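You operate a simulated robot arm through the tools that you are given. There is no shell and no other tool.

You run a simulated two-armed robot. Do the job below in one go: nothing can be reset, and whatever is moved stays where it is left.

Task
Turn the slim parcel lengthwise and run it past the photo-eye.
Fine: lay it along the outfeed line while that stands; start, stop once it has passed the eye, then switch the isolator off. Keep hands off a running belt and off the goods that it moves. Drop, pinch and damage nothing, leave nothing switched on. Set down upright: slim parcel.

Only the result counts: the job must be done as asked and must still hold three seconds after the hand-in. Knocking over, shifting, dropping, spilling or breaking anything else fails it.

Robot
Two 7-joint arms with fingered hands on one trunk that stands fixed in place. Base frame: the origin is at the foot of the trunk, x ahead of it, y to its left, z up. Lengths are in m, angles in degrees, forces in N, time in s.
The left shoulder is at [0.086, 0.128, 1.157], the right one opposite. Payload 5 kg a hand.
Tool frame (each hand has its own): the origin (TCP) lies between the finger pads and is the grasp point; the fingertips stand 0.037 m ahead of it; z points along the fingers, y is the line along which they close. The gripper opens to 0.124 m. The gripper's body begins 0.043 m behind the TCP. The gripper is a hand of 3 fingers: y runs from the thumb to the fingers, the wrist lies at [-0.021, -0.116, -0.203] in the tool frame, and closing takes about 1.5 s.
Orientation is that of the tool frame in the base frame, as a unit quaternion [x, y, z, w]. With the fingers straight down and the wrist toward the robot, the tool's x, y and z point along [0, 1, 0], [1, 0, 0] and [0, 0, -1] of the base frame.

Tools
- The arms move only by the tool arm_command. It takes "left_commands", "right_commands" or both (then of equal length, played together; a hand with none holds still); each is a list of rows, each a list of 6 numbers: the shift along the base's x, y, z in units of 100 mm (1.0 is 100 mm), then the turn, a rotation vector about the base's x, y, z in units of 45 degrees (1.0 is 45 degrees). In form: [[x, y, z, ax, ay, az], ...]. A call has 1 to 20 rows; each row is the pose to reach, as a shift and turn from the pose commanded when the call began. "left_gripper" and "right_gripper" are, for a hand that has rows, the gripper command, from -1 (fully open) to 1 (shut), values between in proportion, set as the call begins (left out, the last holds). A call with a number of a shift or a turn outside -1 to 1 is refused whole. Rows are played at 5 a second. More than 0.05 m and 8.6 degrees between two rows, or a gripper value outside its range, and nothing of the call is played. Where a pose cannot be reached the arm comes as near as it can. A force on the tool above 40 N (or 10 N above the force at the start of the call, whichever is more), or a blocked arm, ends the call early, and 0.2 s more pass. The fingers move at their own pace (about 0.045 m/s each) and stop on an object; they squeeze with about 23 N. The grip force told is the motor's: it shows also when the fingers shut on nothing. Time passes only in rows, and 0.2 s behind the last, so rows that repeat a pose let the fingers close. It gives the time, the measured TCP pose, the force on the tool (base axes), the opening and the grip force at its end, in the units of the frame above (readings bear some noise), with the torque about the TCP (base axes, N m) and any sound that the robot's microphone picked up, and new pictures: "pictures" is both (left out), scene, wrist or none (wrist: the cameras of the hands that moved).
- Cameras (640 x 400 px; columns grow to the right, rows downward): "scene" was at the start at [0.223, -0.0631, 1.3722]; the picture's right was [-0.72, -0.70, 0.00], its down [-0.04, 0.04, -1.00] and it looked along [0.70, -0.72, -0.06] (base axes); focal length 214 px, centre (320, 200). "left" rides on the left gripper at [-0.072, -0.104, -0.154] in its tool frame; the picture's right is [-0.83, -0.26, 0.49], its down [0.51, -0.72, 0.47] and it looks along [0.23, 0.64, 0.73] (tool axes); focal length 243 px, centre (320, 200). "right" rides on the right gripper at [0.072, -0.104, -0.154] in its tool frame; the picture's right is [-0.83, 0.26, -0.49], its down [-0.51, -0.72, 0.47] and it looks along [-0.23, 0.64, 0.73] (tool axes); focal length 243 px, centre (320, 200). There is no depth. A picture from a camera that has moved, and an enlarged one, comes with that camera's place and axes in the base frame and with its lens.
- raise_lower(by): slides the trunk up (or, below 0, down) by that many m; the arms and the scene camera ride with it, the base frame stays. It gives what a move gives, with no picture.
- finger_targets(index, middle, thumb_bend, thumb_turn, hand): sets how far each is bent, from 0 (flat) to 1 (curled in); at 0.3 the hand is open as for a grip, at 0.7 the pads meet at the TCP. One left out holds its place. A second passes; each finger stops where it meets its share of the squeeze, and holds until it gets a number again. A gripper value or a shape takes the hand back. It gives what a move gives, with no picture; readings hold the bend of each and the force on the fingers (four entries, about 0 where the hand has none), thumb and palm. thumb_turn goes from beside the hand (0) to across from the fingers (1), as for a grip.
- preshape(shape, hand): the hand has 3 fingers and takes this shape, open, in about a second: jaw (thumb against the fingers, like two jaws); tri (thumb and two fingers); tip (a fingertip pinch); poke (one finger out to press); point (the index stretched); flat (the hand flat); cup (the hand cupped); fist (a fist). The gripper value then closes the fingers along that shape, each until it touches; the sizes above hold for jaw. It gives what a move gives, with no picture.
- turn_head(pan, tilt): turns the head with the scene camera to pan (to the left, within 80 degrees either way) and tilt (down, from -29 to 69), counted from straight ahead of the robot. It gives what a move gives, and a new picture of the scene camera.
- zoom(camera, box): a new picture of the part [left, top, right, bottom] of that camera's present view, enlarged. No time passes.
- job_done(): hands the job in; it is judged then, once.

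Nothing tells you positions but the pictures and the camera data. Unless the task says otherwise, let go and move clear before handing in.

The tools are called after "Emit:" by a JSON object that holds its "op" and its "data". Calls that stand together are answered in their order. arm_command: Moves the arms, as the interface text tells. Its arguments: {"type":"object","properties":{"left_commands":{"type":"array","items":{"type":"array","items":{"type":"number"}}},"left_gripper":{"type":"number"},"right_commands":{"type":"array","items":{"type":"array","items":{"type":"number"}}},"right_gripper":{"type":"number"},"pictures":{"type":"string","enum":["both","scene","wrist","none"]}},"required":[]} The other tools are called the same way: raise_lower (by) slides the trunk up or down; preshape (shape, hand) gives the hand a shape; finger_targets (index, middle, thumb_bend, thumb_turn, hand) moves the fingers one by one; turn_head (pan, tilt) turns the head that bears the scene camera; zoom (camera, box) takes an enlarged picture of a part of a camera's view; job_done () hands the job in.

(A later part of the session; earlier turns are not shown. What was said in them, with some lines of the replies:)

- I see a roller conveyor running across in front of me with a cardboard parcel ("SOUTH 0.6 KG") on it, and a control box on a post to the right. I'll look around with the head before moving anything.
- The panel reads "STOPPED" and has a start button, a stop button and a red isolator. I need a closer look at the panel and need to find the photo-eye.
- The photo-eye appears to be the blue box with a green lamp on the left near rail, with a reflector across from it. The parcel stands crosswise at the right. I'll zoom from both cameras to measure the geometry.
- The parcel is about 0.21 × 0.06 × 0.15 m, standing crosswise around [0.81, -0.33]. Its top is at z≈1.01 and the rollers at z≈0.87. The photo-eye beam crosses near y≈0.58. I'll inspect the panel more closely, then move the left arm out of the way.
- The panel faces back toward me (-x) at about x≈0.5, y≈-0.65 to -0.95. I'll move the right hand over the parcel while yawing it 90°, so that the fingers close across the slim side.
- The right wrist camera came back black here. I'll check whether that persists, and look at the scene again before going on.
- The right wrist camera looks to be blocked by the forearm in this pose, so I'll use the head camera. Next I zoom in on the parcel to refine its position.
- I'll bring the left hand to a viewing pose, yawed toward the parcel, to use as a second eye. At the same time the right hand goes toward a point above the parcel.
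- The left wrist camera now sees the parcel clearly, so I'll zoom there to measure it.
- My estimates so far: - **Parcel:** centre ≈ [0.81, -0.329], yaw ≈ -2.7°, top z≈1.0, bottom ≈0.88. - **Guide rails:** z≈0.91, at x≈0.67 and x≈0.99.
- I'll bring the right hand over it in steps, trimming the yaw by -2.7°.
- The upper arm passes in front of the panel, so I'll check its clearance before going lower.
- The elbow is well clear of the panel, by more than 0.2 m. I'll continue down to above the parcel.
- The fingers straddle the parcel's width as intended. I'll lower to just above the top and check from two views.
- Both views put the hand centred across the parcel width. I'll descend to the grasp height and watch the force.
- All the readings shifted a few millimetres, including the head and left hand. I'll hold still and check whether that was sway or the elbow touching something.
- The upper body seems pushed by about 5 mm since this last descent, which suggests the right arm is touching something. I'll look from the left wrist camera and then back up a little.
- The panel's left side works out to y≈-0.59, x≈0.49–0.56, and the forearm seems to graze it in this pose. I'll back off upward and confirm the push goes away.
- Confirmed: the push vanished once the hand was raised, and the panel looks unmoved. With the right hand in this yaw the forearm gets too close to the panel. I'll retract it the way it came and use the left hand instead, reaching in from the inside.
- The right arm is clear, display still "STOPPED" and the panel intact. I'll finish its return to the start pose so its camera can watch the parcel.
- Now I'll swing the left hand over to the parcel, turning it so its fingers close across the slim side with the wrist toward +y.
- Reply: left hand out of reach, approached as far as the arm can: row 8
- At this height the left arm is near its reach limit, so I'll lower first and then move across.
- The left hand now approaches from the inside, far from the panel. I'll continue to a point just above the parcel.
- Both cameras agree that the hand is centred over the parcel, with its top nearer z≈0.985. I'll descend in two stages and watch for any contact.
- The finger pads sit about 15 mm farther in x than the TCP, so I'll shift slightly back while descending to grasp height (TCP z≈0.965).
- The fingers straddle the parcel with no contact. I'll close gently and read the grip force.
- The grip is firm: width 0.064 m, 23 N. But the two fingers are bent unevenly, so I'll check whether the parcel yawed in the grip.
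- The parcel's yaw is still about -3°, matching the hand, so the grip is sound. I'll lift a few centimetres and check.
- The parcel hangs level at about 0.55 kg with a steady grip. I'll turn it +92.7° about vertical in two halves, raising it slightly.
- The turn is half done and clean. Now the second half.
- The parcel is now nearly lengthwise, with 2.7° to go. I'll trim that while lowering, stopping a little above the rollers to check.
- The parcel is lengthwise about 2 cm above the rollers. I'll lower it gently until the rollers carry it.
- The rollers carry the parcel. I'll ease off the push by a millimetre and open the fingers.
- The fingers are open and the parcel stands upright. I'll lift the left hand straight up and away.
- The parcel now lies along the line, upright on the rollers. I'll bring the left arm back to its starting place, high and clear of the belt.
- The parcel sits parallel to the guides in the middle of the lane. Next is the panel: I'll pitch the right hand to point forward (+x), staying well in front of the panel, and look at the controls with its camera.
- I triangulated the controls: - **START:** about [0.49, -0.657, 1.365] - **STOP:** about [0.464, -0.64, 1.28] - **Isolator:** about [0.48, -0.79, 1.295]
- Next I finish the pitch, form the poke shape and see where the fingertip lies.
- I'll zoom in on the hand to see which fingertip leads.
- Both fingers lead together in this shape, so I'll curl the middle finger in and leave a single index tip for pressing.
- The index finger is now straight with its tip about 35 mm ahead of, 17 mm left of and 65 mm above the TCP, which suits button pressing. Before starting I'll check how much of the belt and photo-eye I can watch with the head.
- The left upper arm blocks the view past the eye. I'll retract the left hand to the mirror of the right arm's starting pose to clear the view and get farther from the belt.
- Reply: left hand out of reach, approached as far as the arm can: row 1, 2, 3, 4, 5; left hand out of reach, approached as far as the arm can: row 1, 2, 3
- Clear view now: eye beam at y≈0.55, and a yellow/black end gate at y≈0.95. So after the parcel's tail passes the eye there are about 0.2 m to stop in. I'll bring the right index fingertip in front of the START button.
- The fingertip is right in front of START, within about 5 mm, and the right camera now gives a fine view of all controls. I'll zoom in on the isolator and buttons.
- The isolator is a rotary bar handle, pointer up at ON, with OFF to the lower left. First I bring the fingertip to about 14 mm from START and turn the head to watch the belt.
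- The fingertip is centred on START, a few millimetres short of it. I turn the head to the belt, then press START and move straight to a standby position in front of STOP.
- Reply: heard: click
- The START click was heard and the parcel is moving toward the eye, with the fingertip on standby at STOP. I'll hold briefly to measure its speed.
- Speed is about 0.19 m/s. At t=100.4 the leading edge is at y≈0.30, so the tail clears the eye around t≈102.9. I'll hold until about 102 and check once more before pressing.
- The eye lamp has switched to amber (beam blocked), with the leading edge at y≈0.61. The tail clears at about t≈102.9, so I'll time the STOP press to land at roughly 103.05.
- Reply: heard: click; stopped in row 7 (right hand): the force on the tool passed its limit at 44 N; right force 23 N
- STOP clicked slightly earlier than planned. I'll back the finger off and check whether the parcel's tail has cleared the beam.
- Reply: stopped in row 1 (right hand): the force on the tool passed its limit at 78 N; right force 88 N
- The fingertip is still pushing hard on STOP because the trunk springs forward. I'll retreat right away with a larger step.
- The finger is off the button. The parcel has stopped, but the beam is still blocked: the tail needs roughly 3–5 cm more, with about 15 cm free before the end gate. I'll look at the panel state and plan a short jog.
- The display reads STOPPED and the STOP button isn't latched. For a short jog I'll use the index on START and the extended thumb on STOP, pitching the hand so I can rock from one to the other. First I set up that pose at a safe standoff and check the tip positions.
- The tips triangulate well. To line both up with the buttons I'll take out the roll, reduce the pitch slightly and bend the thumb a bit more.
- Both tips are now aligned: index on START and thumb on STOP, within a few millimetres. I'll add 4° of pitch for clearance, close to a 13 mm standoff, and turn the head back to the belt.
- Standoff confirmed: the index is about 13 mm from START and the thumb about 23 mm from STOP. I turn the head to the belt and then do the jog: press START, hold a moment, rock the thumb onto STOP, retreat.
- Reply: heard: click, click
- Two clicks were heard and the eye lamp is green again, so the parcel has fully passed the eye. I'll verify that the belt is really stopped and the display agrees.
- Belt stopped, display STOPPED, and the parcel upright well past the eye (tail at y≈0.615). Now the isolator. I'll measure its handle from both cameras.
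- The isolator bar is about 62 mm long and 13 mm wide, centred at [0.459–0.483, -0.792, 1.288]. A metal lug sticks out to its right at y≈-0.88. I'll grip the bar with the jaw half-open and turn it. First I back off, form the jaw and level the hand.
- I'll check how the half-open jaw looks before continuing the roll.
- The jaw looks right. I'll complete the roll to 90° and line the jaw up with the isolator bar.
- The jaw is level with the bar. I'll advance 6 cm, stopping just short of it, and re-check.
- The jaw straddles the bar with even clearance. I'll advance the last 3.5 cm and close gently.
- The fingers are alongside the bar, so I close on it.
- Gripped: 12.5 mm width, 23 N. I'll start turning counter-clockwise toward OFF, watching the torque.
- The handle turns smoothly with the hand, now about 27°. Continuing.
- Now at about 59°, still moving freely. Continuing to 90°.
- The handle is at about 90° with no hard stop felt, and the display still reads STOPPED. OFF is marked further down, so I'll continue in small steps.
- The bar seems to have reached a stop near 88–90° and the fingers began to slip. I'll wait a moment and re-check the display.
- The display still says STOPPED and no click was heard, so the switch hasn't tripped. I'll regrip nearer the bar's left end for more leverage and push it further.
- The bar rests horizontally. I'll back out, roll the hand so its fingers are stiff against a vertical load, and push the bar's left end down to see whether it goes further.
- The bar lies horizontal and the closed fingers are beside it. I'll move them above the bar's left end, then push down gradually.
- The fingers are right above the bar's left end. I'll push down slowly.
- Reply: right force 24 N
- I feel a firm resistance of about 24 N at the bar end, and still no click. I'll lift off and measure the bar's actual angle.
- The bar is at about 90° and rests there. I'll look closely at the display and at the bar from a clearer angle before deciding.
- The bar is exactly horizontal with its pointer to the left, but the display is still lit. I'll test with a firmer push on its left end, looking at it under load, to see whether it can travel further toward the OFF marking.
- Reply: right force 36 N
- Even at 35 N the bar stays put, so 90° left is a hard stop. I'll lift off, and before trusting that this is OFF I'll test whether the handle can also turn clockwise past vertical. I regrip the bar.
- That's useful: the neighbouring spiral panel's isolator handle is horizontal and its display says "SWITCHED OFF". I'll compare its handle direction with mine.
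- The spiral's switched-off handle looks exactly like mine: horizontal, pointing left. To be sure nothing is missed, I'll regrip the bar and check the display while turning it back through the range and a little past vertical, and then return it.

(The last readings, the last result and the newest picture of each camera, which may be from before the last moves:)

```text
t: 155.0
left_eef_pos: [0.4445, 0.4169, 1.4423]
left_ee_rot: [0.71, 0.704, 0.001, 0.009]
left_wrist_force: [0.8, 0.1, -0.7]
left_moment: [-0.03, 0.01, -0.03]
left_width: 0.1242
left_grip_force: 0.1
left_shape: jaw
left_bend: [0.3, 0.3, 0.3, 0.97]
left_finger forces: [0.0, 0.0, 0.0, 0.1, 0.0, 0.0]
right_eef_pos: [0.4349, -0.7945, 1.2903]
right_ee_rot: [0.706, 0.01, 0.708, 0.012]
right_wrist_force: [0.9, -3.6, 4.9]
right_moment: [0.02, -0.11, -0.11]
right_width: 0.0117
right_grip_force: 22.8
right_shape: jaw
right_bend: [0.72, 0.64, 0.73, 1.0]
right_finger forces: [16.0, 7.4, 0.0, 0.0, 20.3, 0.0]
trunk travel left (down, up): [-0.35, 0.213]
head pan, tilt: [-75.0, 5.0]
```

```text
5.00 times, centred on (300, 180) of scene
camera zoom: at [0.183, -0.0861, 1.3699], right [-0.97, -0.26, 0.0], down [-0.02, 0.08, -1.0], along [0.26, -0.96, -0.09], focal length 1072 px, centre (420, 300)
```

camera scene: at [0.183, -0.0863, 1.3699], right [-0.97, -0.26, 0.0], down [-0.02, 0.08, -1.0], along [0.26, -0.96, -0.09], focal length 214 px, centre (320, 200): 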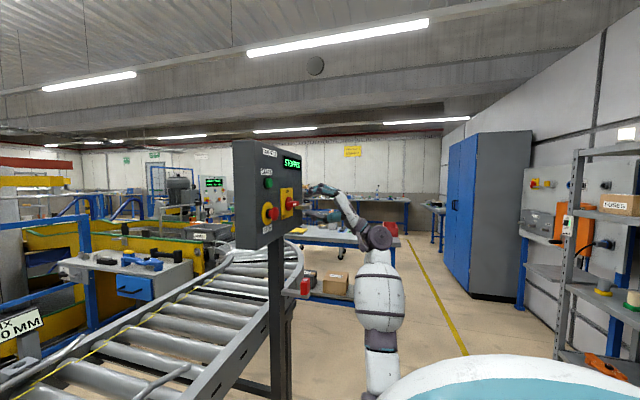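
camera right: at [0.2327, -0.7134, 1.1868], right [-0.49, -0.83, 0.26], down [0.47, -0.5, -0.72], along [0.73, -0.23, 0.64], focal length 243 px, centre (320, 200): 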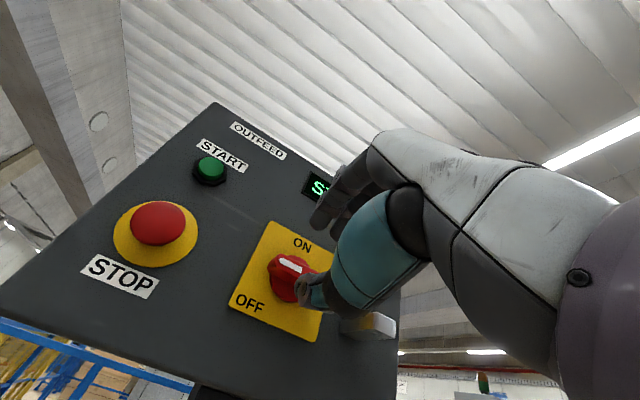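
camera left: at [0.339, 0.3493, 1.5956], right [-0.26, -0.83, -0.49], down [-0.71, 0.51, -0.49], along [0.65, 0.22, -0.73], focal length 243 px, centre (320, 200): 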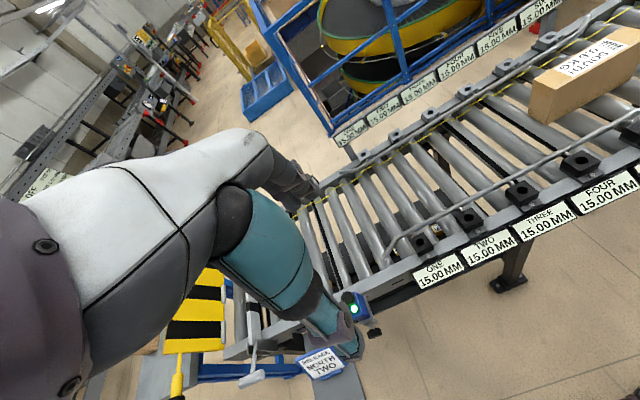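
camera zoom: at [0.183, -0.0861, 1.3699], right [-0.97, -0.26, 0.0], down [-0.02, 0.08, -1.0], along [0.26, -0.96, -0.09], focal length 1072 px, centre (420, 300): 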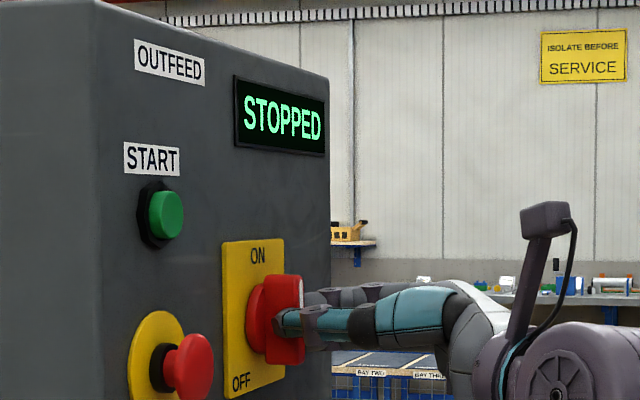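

The bar is back at vertical (ON) with no click. Now I'll probe a little clockwise past vertical.

Emit:
{"op": "arm_command", "data": {"right_commands": [[0, 0, 0, 0.1, 0, 0], [0, 0, 0, 0.2, 0, 0], [0, 0, 0, 0.3, 0, 0], [0, 0, 0, 0.38, 0, 0]], "pictures": "none"}}

Emit:
{"op": "zoom", "data": {"camera": "scene", "box": [250, 140, 350, 220]}}

Emit:
{"op": "zoom", "data": {"camera": "right", "box": [220, 160, 380, 320]}}

```text
t: 156.0
left_eef_pos: [0.446, 0.416, 1.4427]
left_ee_rot: [0.71, 0.704, 0.001, 0.01]
left_wrist_force: [-0.1, -0.2, -0.2]
left_moment: [-0.04, -0.01, 0.0]
left_width: 0.1233
left_grip_force: 0.1
left_shape: jaw
left_bend: [0.3, 0.3, 0.3, 0.97]
left_finger forces: [0.1, 0.0, 0.0, 0.0, 0.1, 0.1]
right_eef_pos: [0.434, -0.7962, 1.2906]
right_ee_rot: [0.701, -0.095, 0.701, -0.093]
right_wrist_force: [6.4, -11.1, 15.8]
right_moment: [-0.47, -0.34, -0.4]
right_width: 0.0122
right_grip_force: 23.8
right_shape: jaw
right_bend: [0.72, 0.62, 0.73, 1.0]
right_finger forces: [13.0, 17.6, 0.0, 0.0, 19.6, 0.0]
trunk travel left (down, up): [-0.35, 0.213]
head pan, tilt: [-75.0, 5.0]
```

```text
5.00 times, centred on (300, 180) of scene
camera zoom: at [0.183, -0.0862, 1.37], right [-0.97, -0.26, 0.0], down [-0.02, 0.08, -1.0], along [0.26, -0.96, -0.09], focal length 1072 px, centre (420, 300)
```

zoom: 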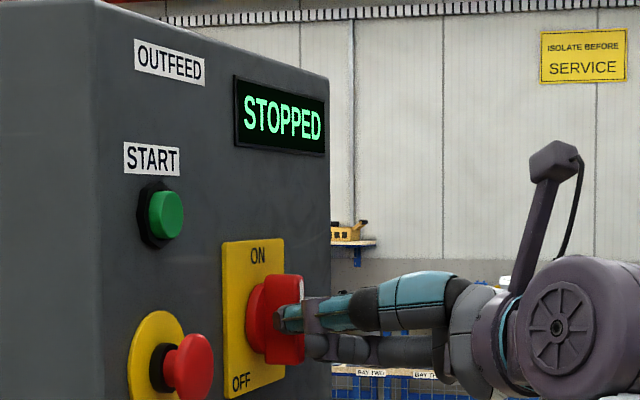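

```text
2.50 times, centred on (300, 240) of right
camera zoom: at [0.2807, -0.7128, 1.3871], right [-0.49, -0.03, -0.87], down [0.47, 0.83, -0.3], along [0.73, -0.56, -0.39], focal length 606 px, centre (370, 100)
```

zoom: 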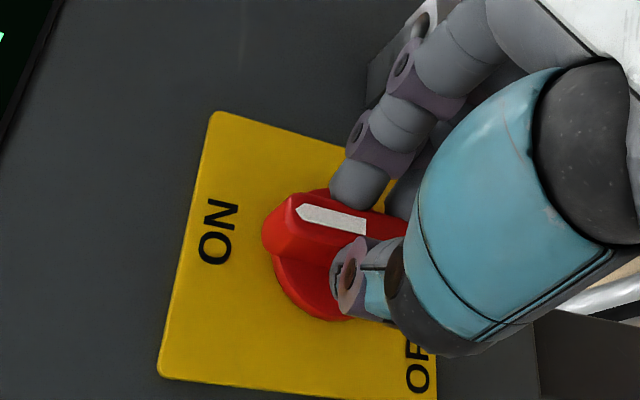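

Clockwise is blocked at vertical, so the switch's whole range is ON (vertical) to horizontal left, which must be OFF. I'll turn it back fully to OFF.

Emit:
{"op": "arm_command", "data": {"right_commands": [[0, 0, 0, -0.14, 0, 0], [0, 0, 0, -0.28, 0, 0], [0, 0, 0, -0.42, 0, 0], [0, 0, 0, -0.56, 0, 0], [0, 0, 0, -0.7, 0, 0], [0, 0, 0, -0.84, 0, 0], [0, 0, 0, -0.98, 0, 0]], "pictures": "none"}}

Emit:
{"op": "arm_command", "data": {"right_commands": [[0, 0, 0, -0.14, 0, 0], [0, 0, 0, -0.28, 0, 0], [0, 0, 0, -0.42, 0, 0], [0, 0, 0, -0.56, 0, 0], [0, 0, 0, -0.7, 0, 0], [0, 0, 0, -0.84, 0, 0], [0, 0, 0, -0.98, 0, 0]], "pictures": "none"}}

Emit:
{"op": "zoom", "data": {"camera": "scene", "box": [250, 140, 350, 220]}}

Emit:
{"op": "arm_command", "data": {"right_commands": [[0, 0, 0, -0.14, 0, 0], [0, 0, 0, -0.28, 0, 0], [0, 0, 0, -0.42, 0, 0], [0, 0, 0, -0.56, 0, 0], [0, 0, 0, -0.66, 0, 0], [0, 0, 0, -0.66, 0, 0]], "pictures": "none"}}

Emit:
{"op": "zoom", "data": {"camera": "scene", "box": [250, 140, 350, 220]}}

```text
t: 157.6
left_eef_pos: [0.4448, 0.4172, 1.4425]
left_ee_rot: [0.71, 0.704, 0.001, 0.008]
left_wrist_force: [0.4, 0.3, 0.6]
left_moment: [0.04, -0.03, 0.01]
left_width: 0.1238
left_grip_force: 0.0
left_shape: jaw
left_bend: [0.3, 0.3, 0.3, 0.97]
left_finger forces: [0.0, 0.1, 0.0, 0.1, 0.1, 0.0]
right_eef_pos: [0.4346, -0.7941, 1.2911]
right_ee_rot: [0.684, 0.177, 0.685, 0.177]
right_wrist_force: [-4.4, -0.7, -0.1]
right_moment: [0.02, 0.04, 0.01]
right_width: 0.0115
right_grip_force: 23.0
right_shape: jaw
right_bend: [0.72, 0.65, 0.73, 1.0]
right_finger forces: [15.4, 7.8, 0.0, 0.0, 23.5, 0.0]
trunk travel left (down, up): [-0.35, 0.213]
head pan, tilt: [-75.0, 5.0]
```

```text
t: 159.2
left_eef_pos: [0.4455, 0.4171, 1.4421]
left_ee_rot: [0.71, 0.704, 0.001, 0.008]
left_wrist_force: [0.3, -0.2, 0.0]
left_moment: [-0.03, 0.03, -0.02]
left_width: 0.1239
left_grip_force: 0.1
left_shape: jaw
left_bend: [0.3, 0.3, 0.3, 0.97]
left_finger forces: [0.0, 0.0, 0.1, 0.0, 0.1, 0.0]
right_eef_pos: [0.4345, -0.7956, 1.2893]
right_ee_rot: [0.569, 0.419, 0.569, 0.421]
right_wrist_force: [-4.1, 0.9, -4.1]
right_moment: [0.05, 0.1, 0.02]
right_width: 0.0115
right_grip_force: 23.5
right_shape: jaw
right_bend: [0.72, 0.65, 0.73, 1.0]
right_finger forces: [13.8, 6.8, 0.0, 0.0, 24.9, 0.1]
trunk travel left (down, up): [-0.35, 0.213]
head pan, tilt: [-75.0, 5.0]
```

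```text
5.00 times, centred on (300, 180) of scene
camera zoom: at [0.1828, -0.0865, 1.3699], right [-0.97, -0.26, 0.0], down [-0.02, 0.08, -1.0], along [0.26, -0.96, -0.09], focal length 1072 px, centre (420, 300)
```

zoom: 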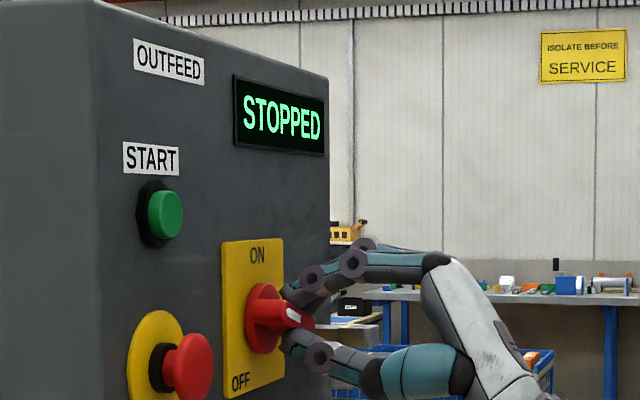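

```text
t: 160.6
left_eef_pos: [0.4459, 0.4158, 1.4429]
left_ee_rot: [0.71, 0.704, 0.001, 0.008]
left_wrist_force: [-0.3, -0.7, 0.3]
left_moment: [-0.01, -0.01, -0.01]
left_width: 0.1239
left_grip_force: 0.0
left_shape: jaw
left_bend: [0.3, 0.3, 0.3, 0.97]
left_finger forces: [0.0, 0.0, 0.0, 0.0, 0.0, 0.0]
right_eef_pos: [0.4334, -0.7961, 1.289]
right_ee_rot: [0.442, 0.552, 0.442, 0.552]
right_wrist_force: [1.0, -9.3, 7.1]
right_moment: [0.28, -0.21, -0.24]
right_width: 0.0111
right_grip_force: 23.2
right_shape: jaw
right_bend: [0.72, 0.66, 0.73, 1.0]
right_finger forces: [21.0, 4.9, 0.0, 0.0, 19.7, 0.0]
trunk travel left (down, up): [-0.35, 0.213]
head pan, tilt: [-75.0, 5.0]
```

```text
5.00 times, centred on (300, 180) of scene
camera zoom: at [0.1829, -0.0875, 1.3699], right [-0.97, -0.26, 0.0], down [-0.02, 0.09, -1.0], along [0.26, -0.96, -0.09], focal length 1072 px, centre (420, 300)
```

zoom: 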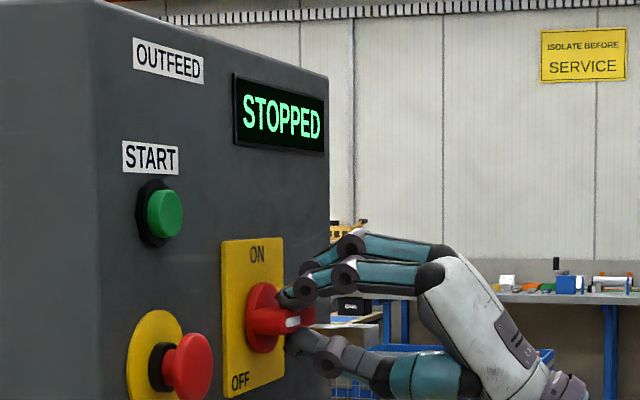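

The handle is against its OFF stop. I'll open the fingers and withdraw straight back without dragging it.

Emit:
{"op": "arm_command", "data": {"right_commands": [[0, 0, 0, 0, 0, 0], [0, 0, 0, 0, 0, 0], [0, 0, 0, 0, 0, 0], [0, 0, 0, 0, 0, 0]], "right_gripper": 0.2, "pictures": "none"}}

Emit:
{"op": "arm_command", "data": {"right_commands": [[-0.12, 0, 0, 0, 0, 0], [-0.25, 0, 0, 0, 0, 0], [-0.4, 0, 0, 0, 0, 0], [-0.55, 0, 0, 0, 0, 0], [-0.7, 0.05, 0, 0, 0, 0]], "pictures": "none"}}

Emit:
{"op": "zoom", "data": {"camera": "scene", "box": [250, 140, 350, 220]}}

Emit:
{"op": "zoom", "data": {"camera": "scene", "box": [275, 180, 310, 210]}}

```text
t: 161.6
left_eef_pos: [0.4465, 0.4175, 1.4427]
left_ee_rot: [0.711, 0.704, 0.001, 0.008]
left_wrist_force: [-0.5, 0.1, 1.0]
left_moment: [0.01, 0.0, -0.01]
left_width: 0.1242
left_grip_force: 0.0
left_shape: jaw
left_bend: [0.3, 0.3, 0.3, 0.97]
left_finger forces: [0.1, 0.1, 0.0, 0.0, 0.1, 0.0]
right_eef_pos: [0.4347, -0.794, 1.2912]
right_ee_rot: [0.442, 0.552, 0.441, 0.553]
right_wrist_force: [0.4, 0.1, 0.1]
right_moment: [-0.01, -0.03, 0.02]
right_width: 0.0491
right_grip_force: 0.1
right_shape: jaw
right_bend: [0.74, 0.49, 0.72, 1.0]
right_finger forces: [0.0, 0.0, 0.1, 0.0, 0.0, 0.0]
trunk travel left (down, up): [-0.35, 0.213]
head pan, tilt: [-75.0, 5.0]
```

```text
t: 162.8
left_eef_pos: [0.4455, 0.4166, 1.442]
left_ee_rot: [0.71, 0.704, 0.001, 0.008]
left_wrist_force: [0.0, 0.3, 0.1]
left_moment: [-0.02, 0.01, 0.01]
left_width: 0.1239
left_grip_force: 0.1
left_shape: jaw
left_bend: [0.3, 0.3, 0.3, 0.97]
left_finger forces: [0.0, 0.0, 0.1, 0.1, 0.0, 0.0]
right_eef_pos: [0.3644, -0.7892, 1.292]
right_ee_rot: [0.441, 0.552, 0.442, 0.552]
right_wrist_force: [0.1, -0.7, 0.0]
right_moment: [0.02, -0.01, 0.0]
right_width: 0.0494
right_grip_force: 0.1
right_shape: jaw
right_bend: [0.74, 0.49, 0.72, 1.0]
right_finger forces: [0.1, 0.0, 0.1, 0.0, 0.0, 0.0]
trunk travel left (down, up): [-0.35, 0.213]
head pan, tilt: [-75.0, 5.0]
```

```text
5.00 times, centred on (300, 180) of scene
camera zoom: at [0.1827, -0.0861, 1.37], right [-0.97, -0.26, 0.0], down [-0.02, 0.08, -1.0], along [0.26, -0.96, -0.09], focal length 1072 px, centre (420, 300)
```

zoom: 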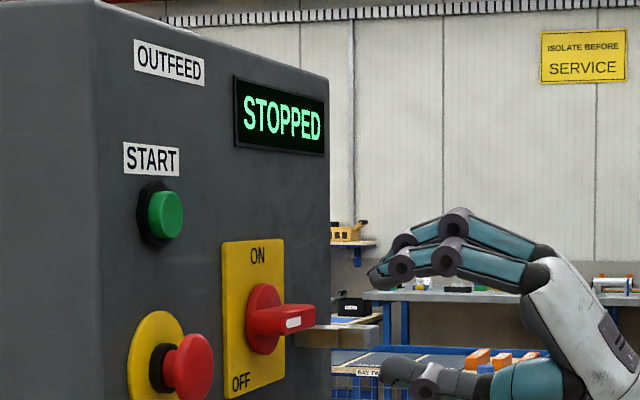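

```text
13.33 times, centred on (292, 195) of scene
camera zoom: at [0.1827, -0.0861, 1.37], right [-0.97, -0.26, 0.0], down [-0.02, 0.08, -1.0], along [0.26, -0.96, -0.09], focal length 2860 px, centre (687, 267)
```

zoom: 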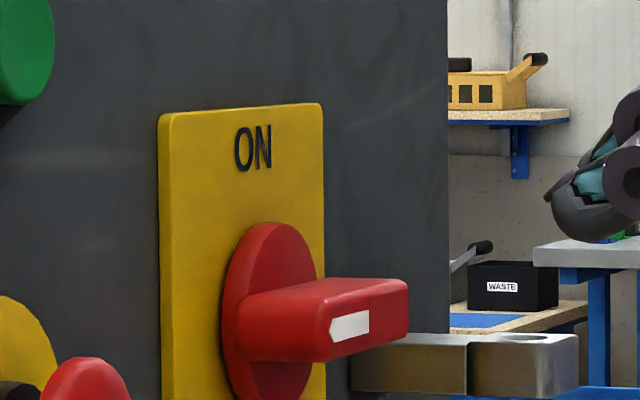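

The handle stays horizontal at OFF and the right hand is clear. I'll retract the hand further and do a final check of the parcel and belt.

Emit:
{"op": "arm_command", "data": {"right_commands": [[-0.15, 0.1, 0.05, 0, 0, 0], [-0.3, 0.2, 0.1, 0, 0, 0], [-0.45, 0.3, 0.2, 0, 0, 0], [-0.5, 0.5, 0.3, 0, 0, 0], [-0.5, 0.7, 0.4, 0, 0, 0]], "pictures": "none"}}

Emit:
{"op": "turn_head", "data": {"pan": 25, "tilt": 35}}

Emit:
{"op": "zoom", "data": {"camera": "scene", "box": [120, 120, 320, 250]}}

```text
t: 164.0
left_eef_pos: [0.4453, 0.4186, 1.4424]
left_ee_rot: [0.711, 0.703, 0.002, 0.008]
left_wrist_force: [-0.3, -0.5, -0.3]
left_moment: [-0.01, -0.03, 0.03]
left_width: 0.1235
left_grip_force: 0.1
left_shape: jaw
left_bend: [0.3, 0.3, 0.3, 0.97]
left_finger forces: [0.0, 0.0, 0.0, 0.0, 0.0, 0.1]
right_eef_pos: [0.3165, -0.7212, 1.33]
right_ee_rot: [0.442, 0.552, 0.442, 0.552]
right_wrist_force: [0.3, 0.2, 0.0]
right_moment: [-0.01, 0.0, -0.03]
right_width: 0.0491
right_grip_force: 0.0
right_shape: jaw
right_bend: [0.74, 0.49, 0.72, 1.0]
right_finger forces: [0.0, 0.0, 0.0, 0.0, 0.0, 0.2]
trunk travel left (down, up): [-0.35, 0.213]
head pan, tilt: [-75.0, 5.0]
```

```text
t: 165.7
left_eef_pos: [0.4458, 0.4169, 1.4417]
left_ee_rot: [0.711, 0.704, 0.002, 0.008]
left_wrist_force: [0.6, -0.2, 0.1]
left_moment: [-0.01, -0.01, 0.04]
left_width: 0.1237
left_grip_force: 0.1
left_shape: jaw
left_bend: [0.3, 0.3, 0.3, 0.97]
left_finger forces: [0.1, 0.0, 0.0, 0.1, 0.1, 0.0]
right_eef_pos: [0.3157, -0.721, 1.3295]
right_ee_rot: [0.442, 0.552, 0.442, 0.552]
right_wrist_force: [0.0, 0.4, -0.6]
right_moment: [-0.01, 0.01, 0.0]
right_width: 0.0491
right_grip_force: 0.0
right_shape: jaw
right_bend: [0.74, 0.49, 0.72, 1.0]
right_finger forces: [0.0, 0.0, 0.1, 0.0, 0.0, 0.0]
trunk travel left (down, up): [-0.35, 0.213]
head pan, tilt: [25.0, 35.0]
camera scene: at [0.2391, 0.0395, 1.3217], right [0.42, -0.91, 0.0], down [-0.52, -0.24, -0.82], along [0.74, 0.35, -0.57], focal length 214 px, centre (320, 200)
```

scene: 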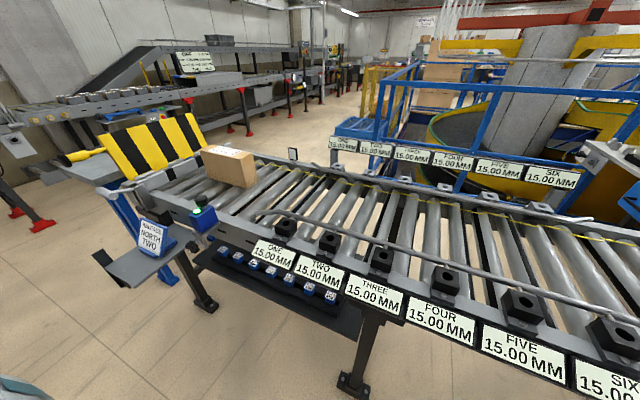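

```text
3.08 times, centred on (220, 185) of scene
camera zoom: at [0.2391, 0.0395, 1.3217], right [0.42, -0.91, 0.0], down [-0.52, -0.24, -0.82], along [0.74, 0.35, -0.57], focal length 660 px, centre (628, 246)
```

zoom: 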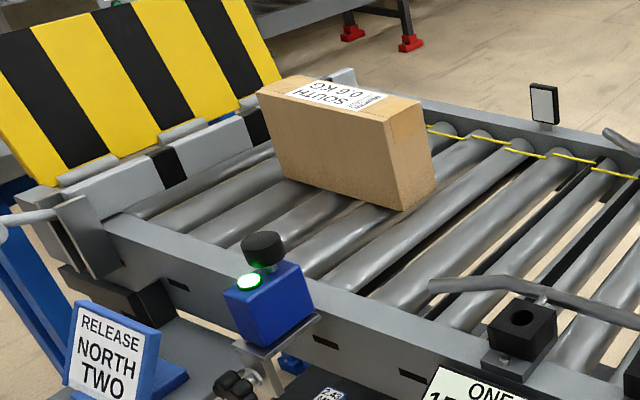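

I see the slim parcel upright and lengthwise past the photo-eye. The eye lamp is green and the belt is still. The isolator handle sits at its horizontal OFF stop, the same position as the switched-off spiral panel, though the outfeed display still reads STOPPED. Both hands are clear, so I hand the job in.

Emit:
{"op": "job_done", "data": {}}

```text
The job is handed in.
```

The slim parcel is lengthwise and upright past the photo-eye, the belt is stopped, and the outfeed isolator is turned to its OFF stop. I could not fully confirm the isolator tripped, though. The outfeed display still read STOPPED and I heard no click as the handle turned.

- **Parcel:** I turned it about 90° by hand while the line stood still and set it down between the guides. After the run, the eye lamp was green again and the tail was roughly 6 cm past the beam.
- **Start and stop:** My first STOP press came slightly early, with the tail still in the beam. I jogged the belt once more with a short START and STOP to clear it. No hand touched the running belt or the parcel while it moved.
- **Isolator:** The handle turns only between vertical (ON) and horizontal left, and it is now hard against the horizontal stop. That matches the handle on the neighbouring spiral panel, whose display reads "SWITCHED OFF". I did not press START again to test it, because that could have moved the parcel.
- **Unplanned contact:** While reaching for the parcel, the right forearm pressed lightly against the side of the control panel; it looked unmoved afterwards. The first STOP press also peaked at about 80 N before I backed off, but STOP worked normally afterwards.
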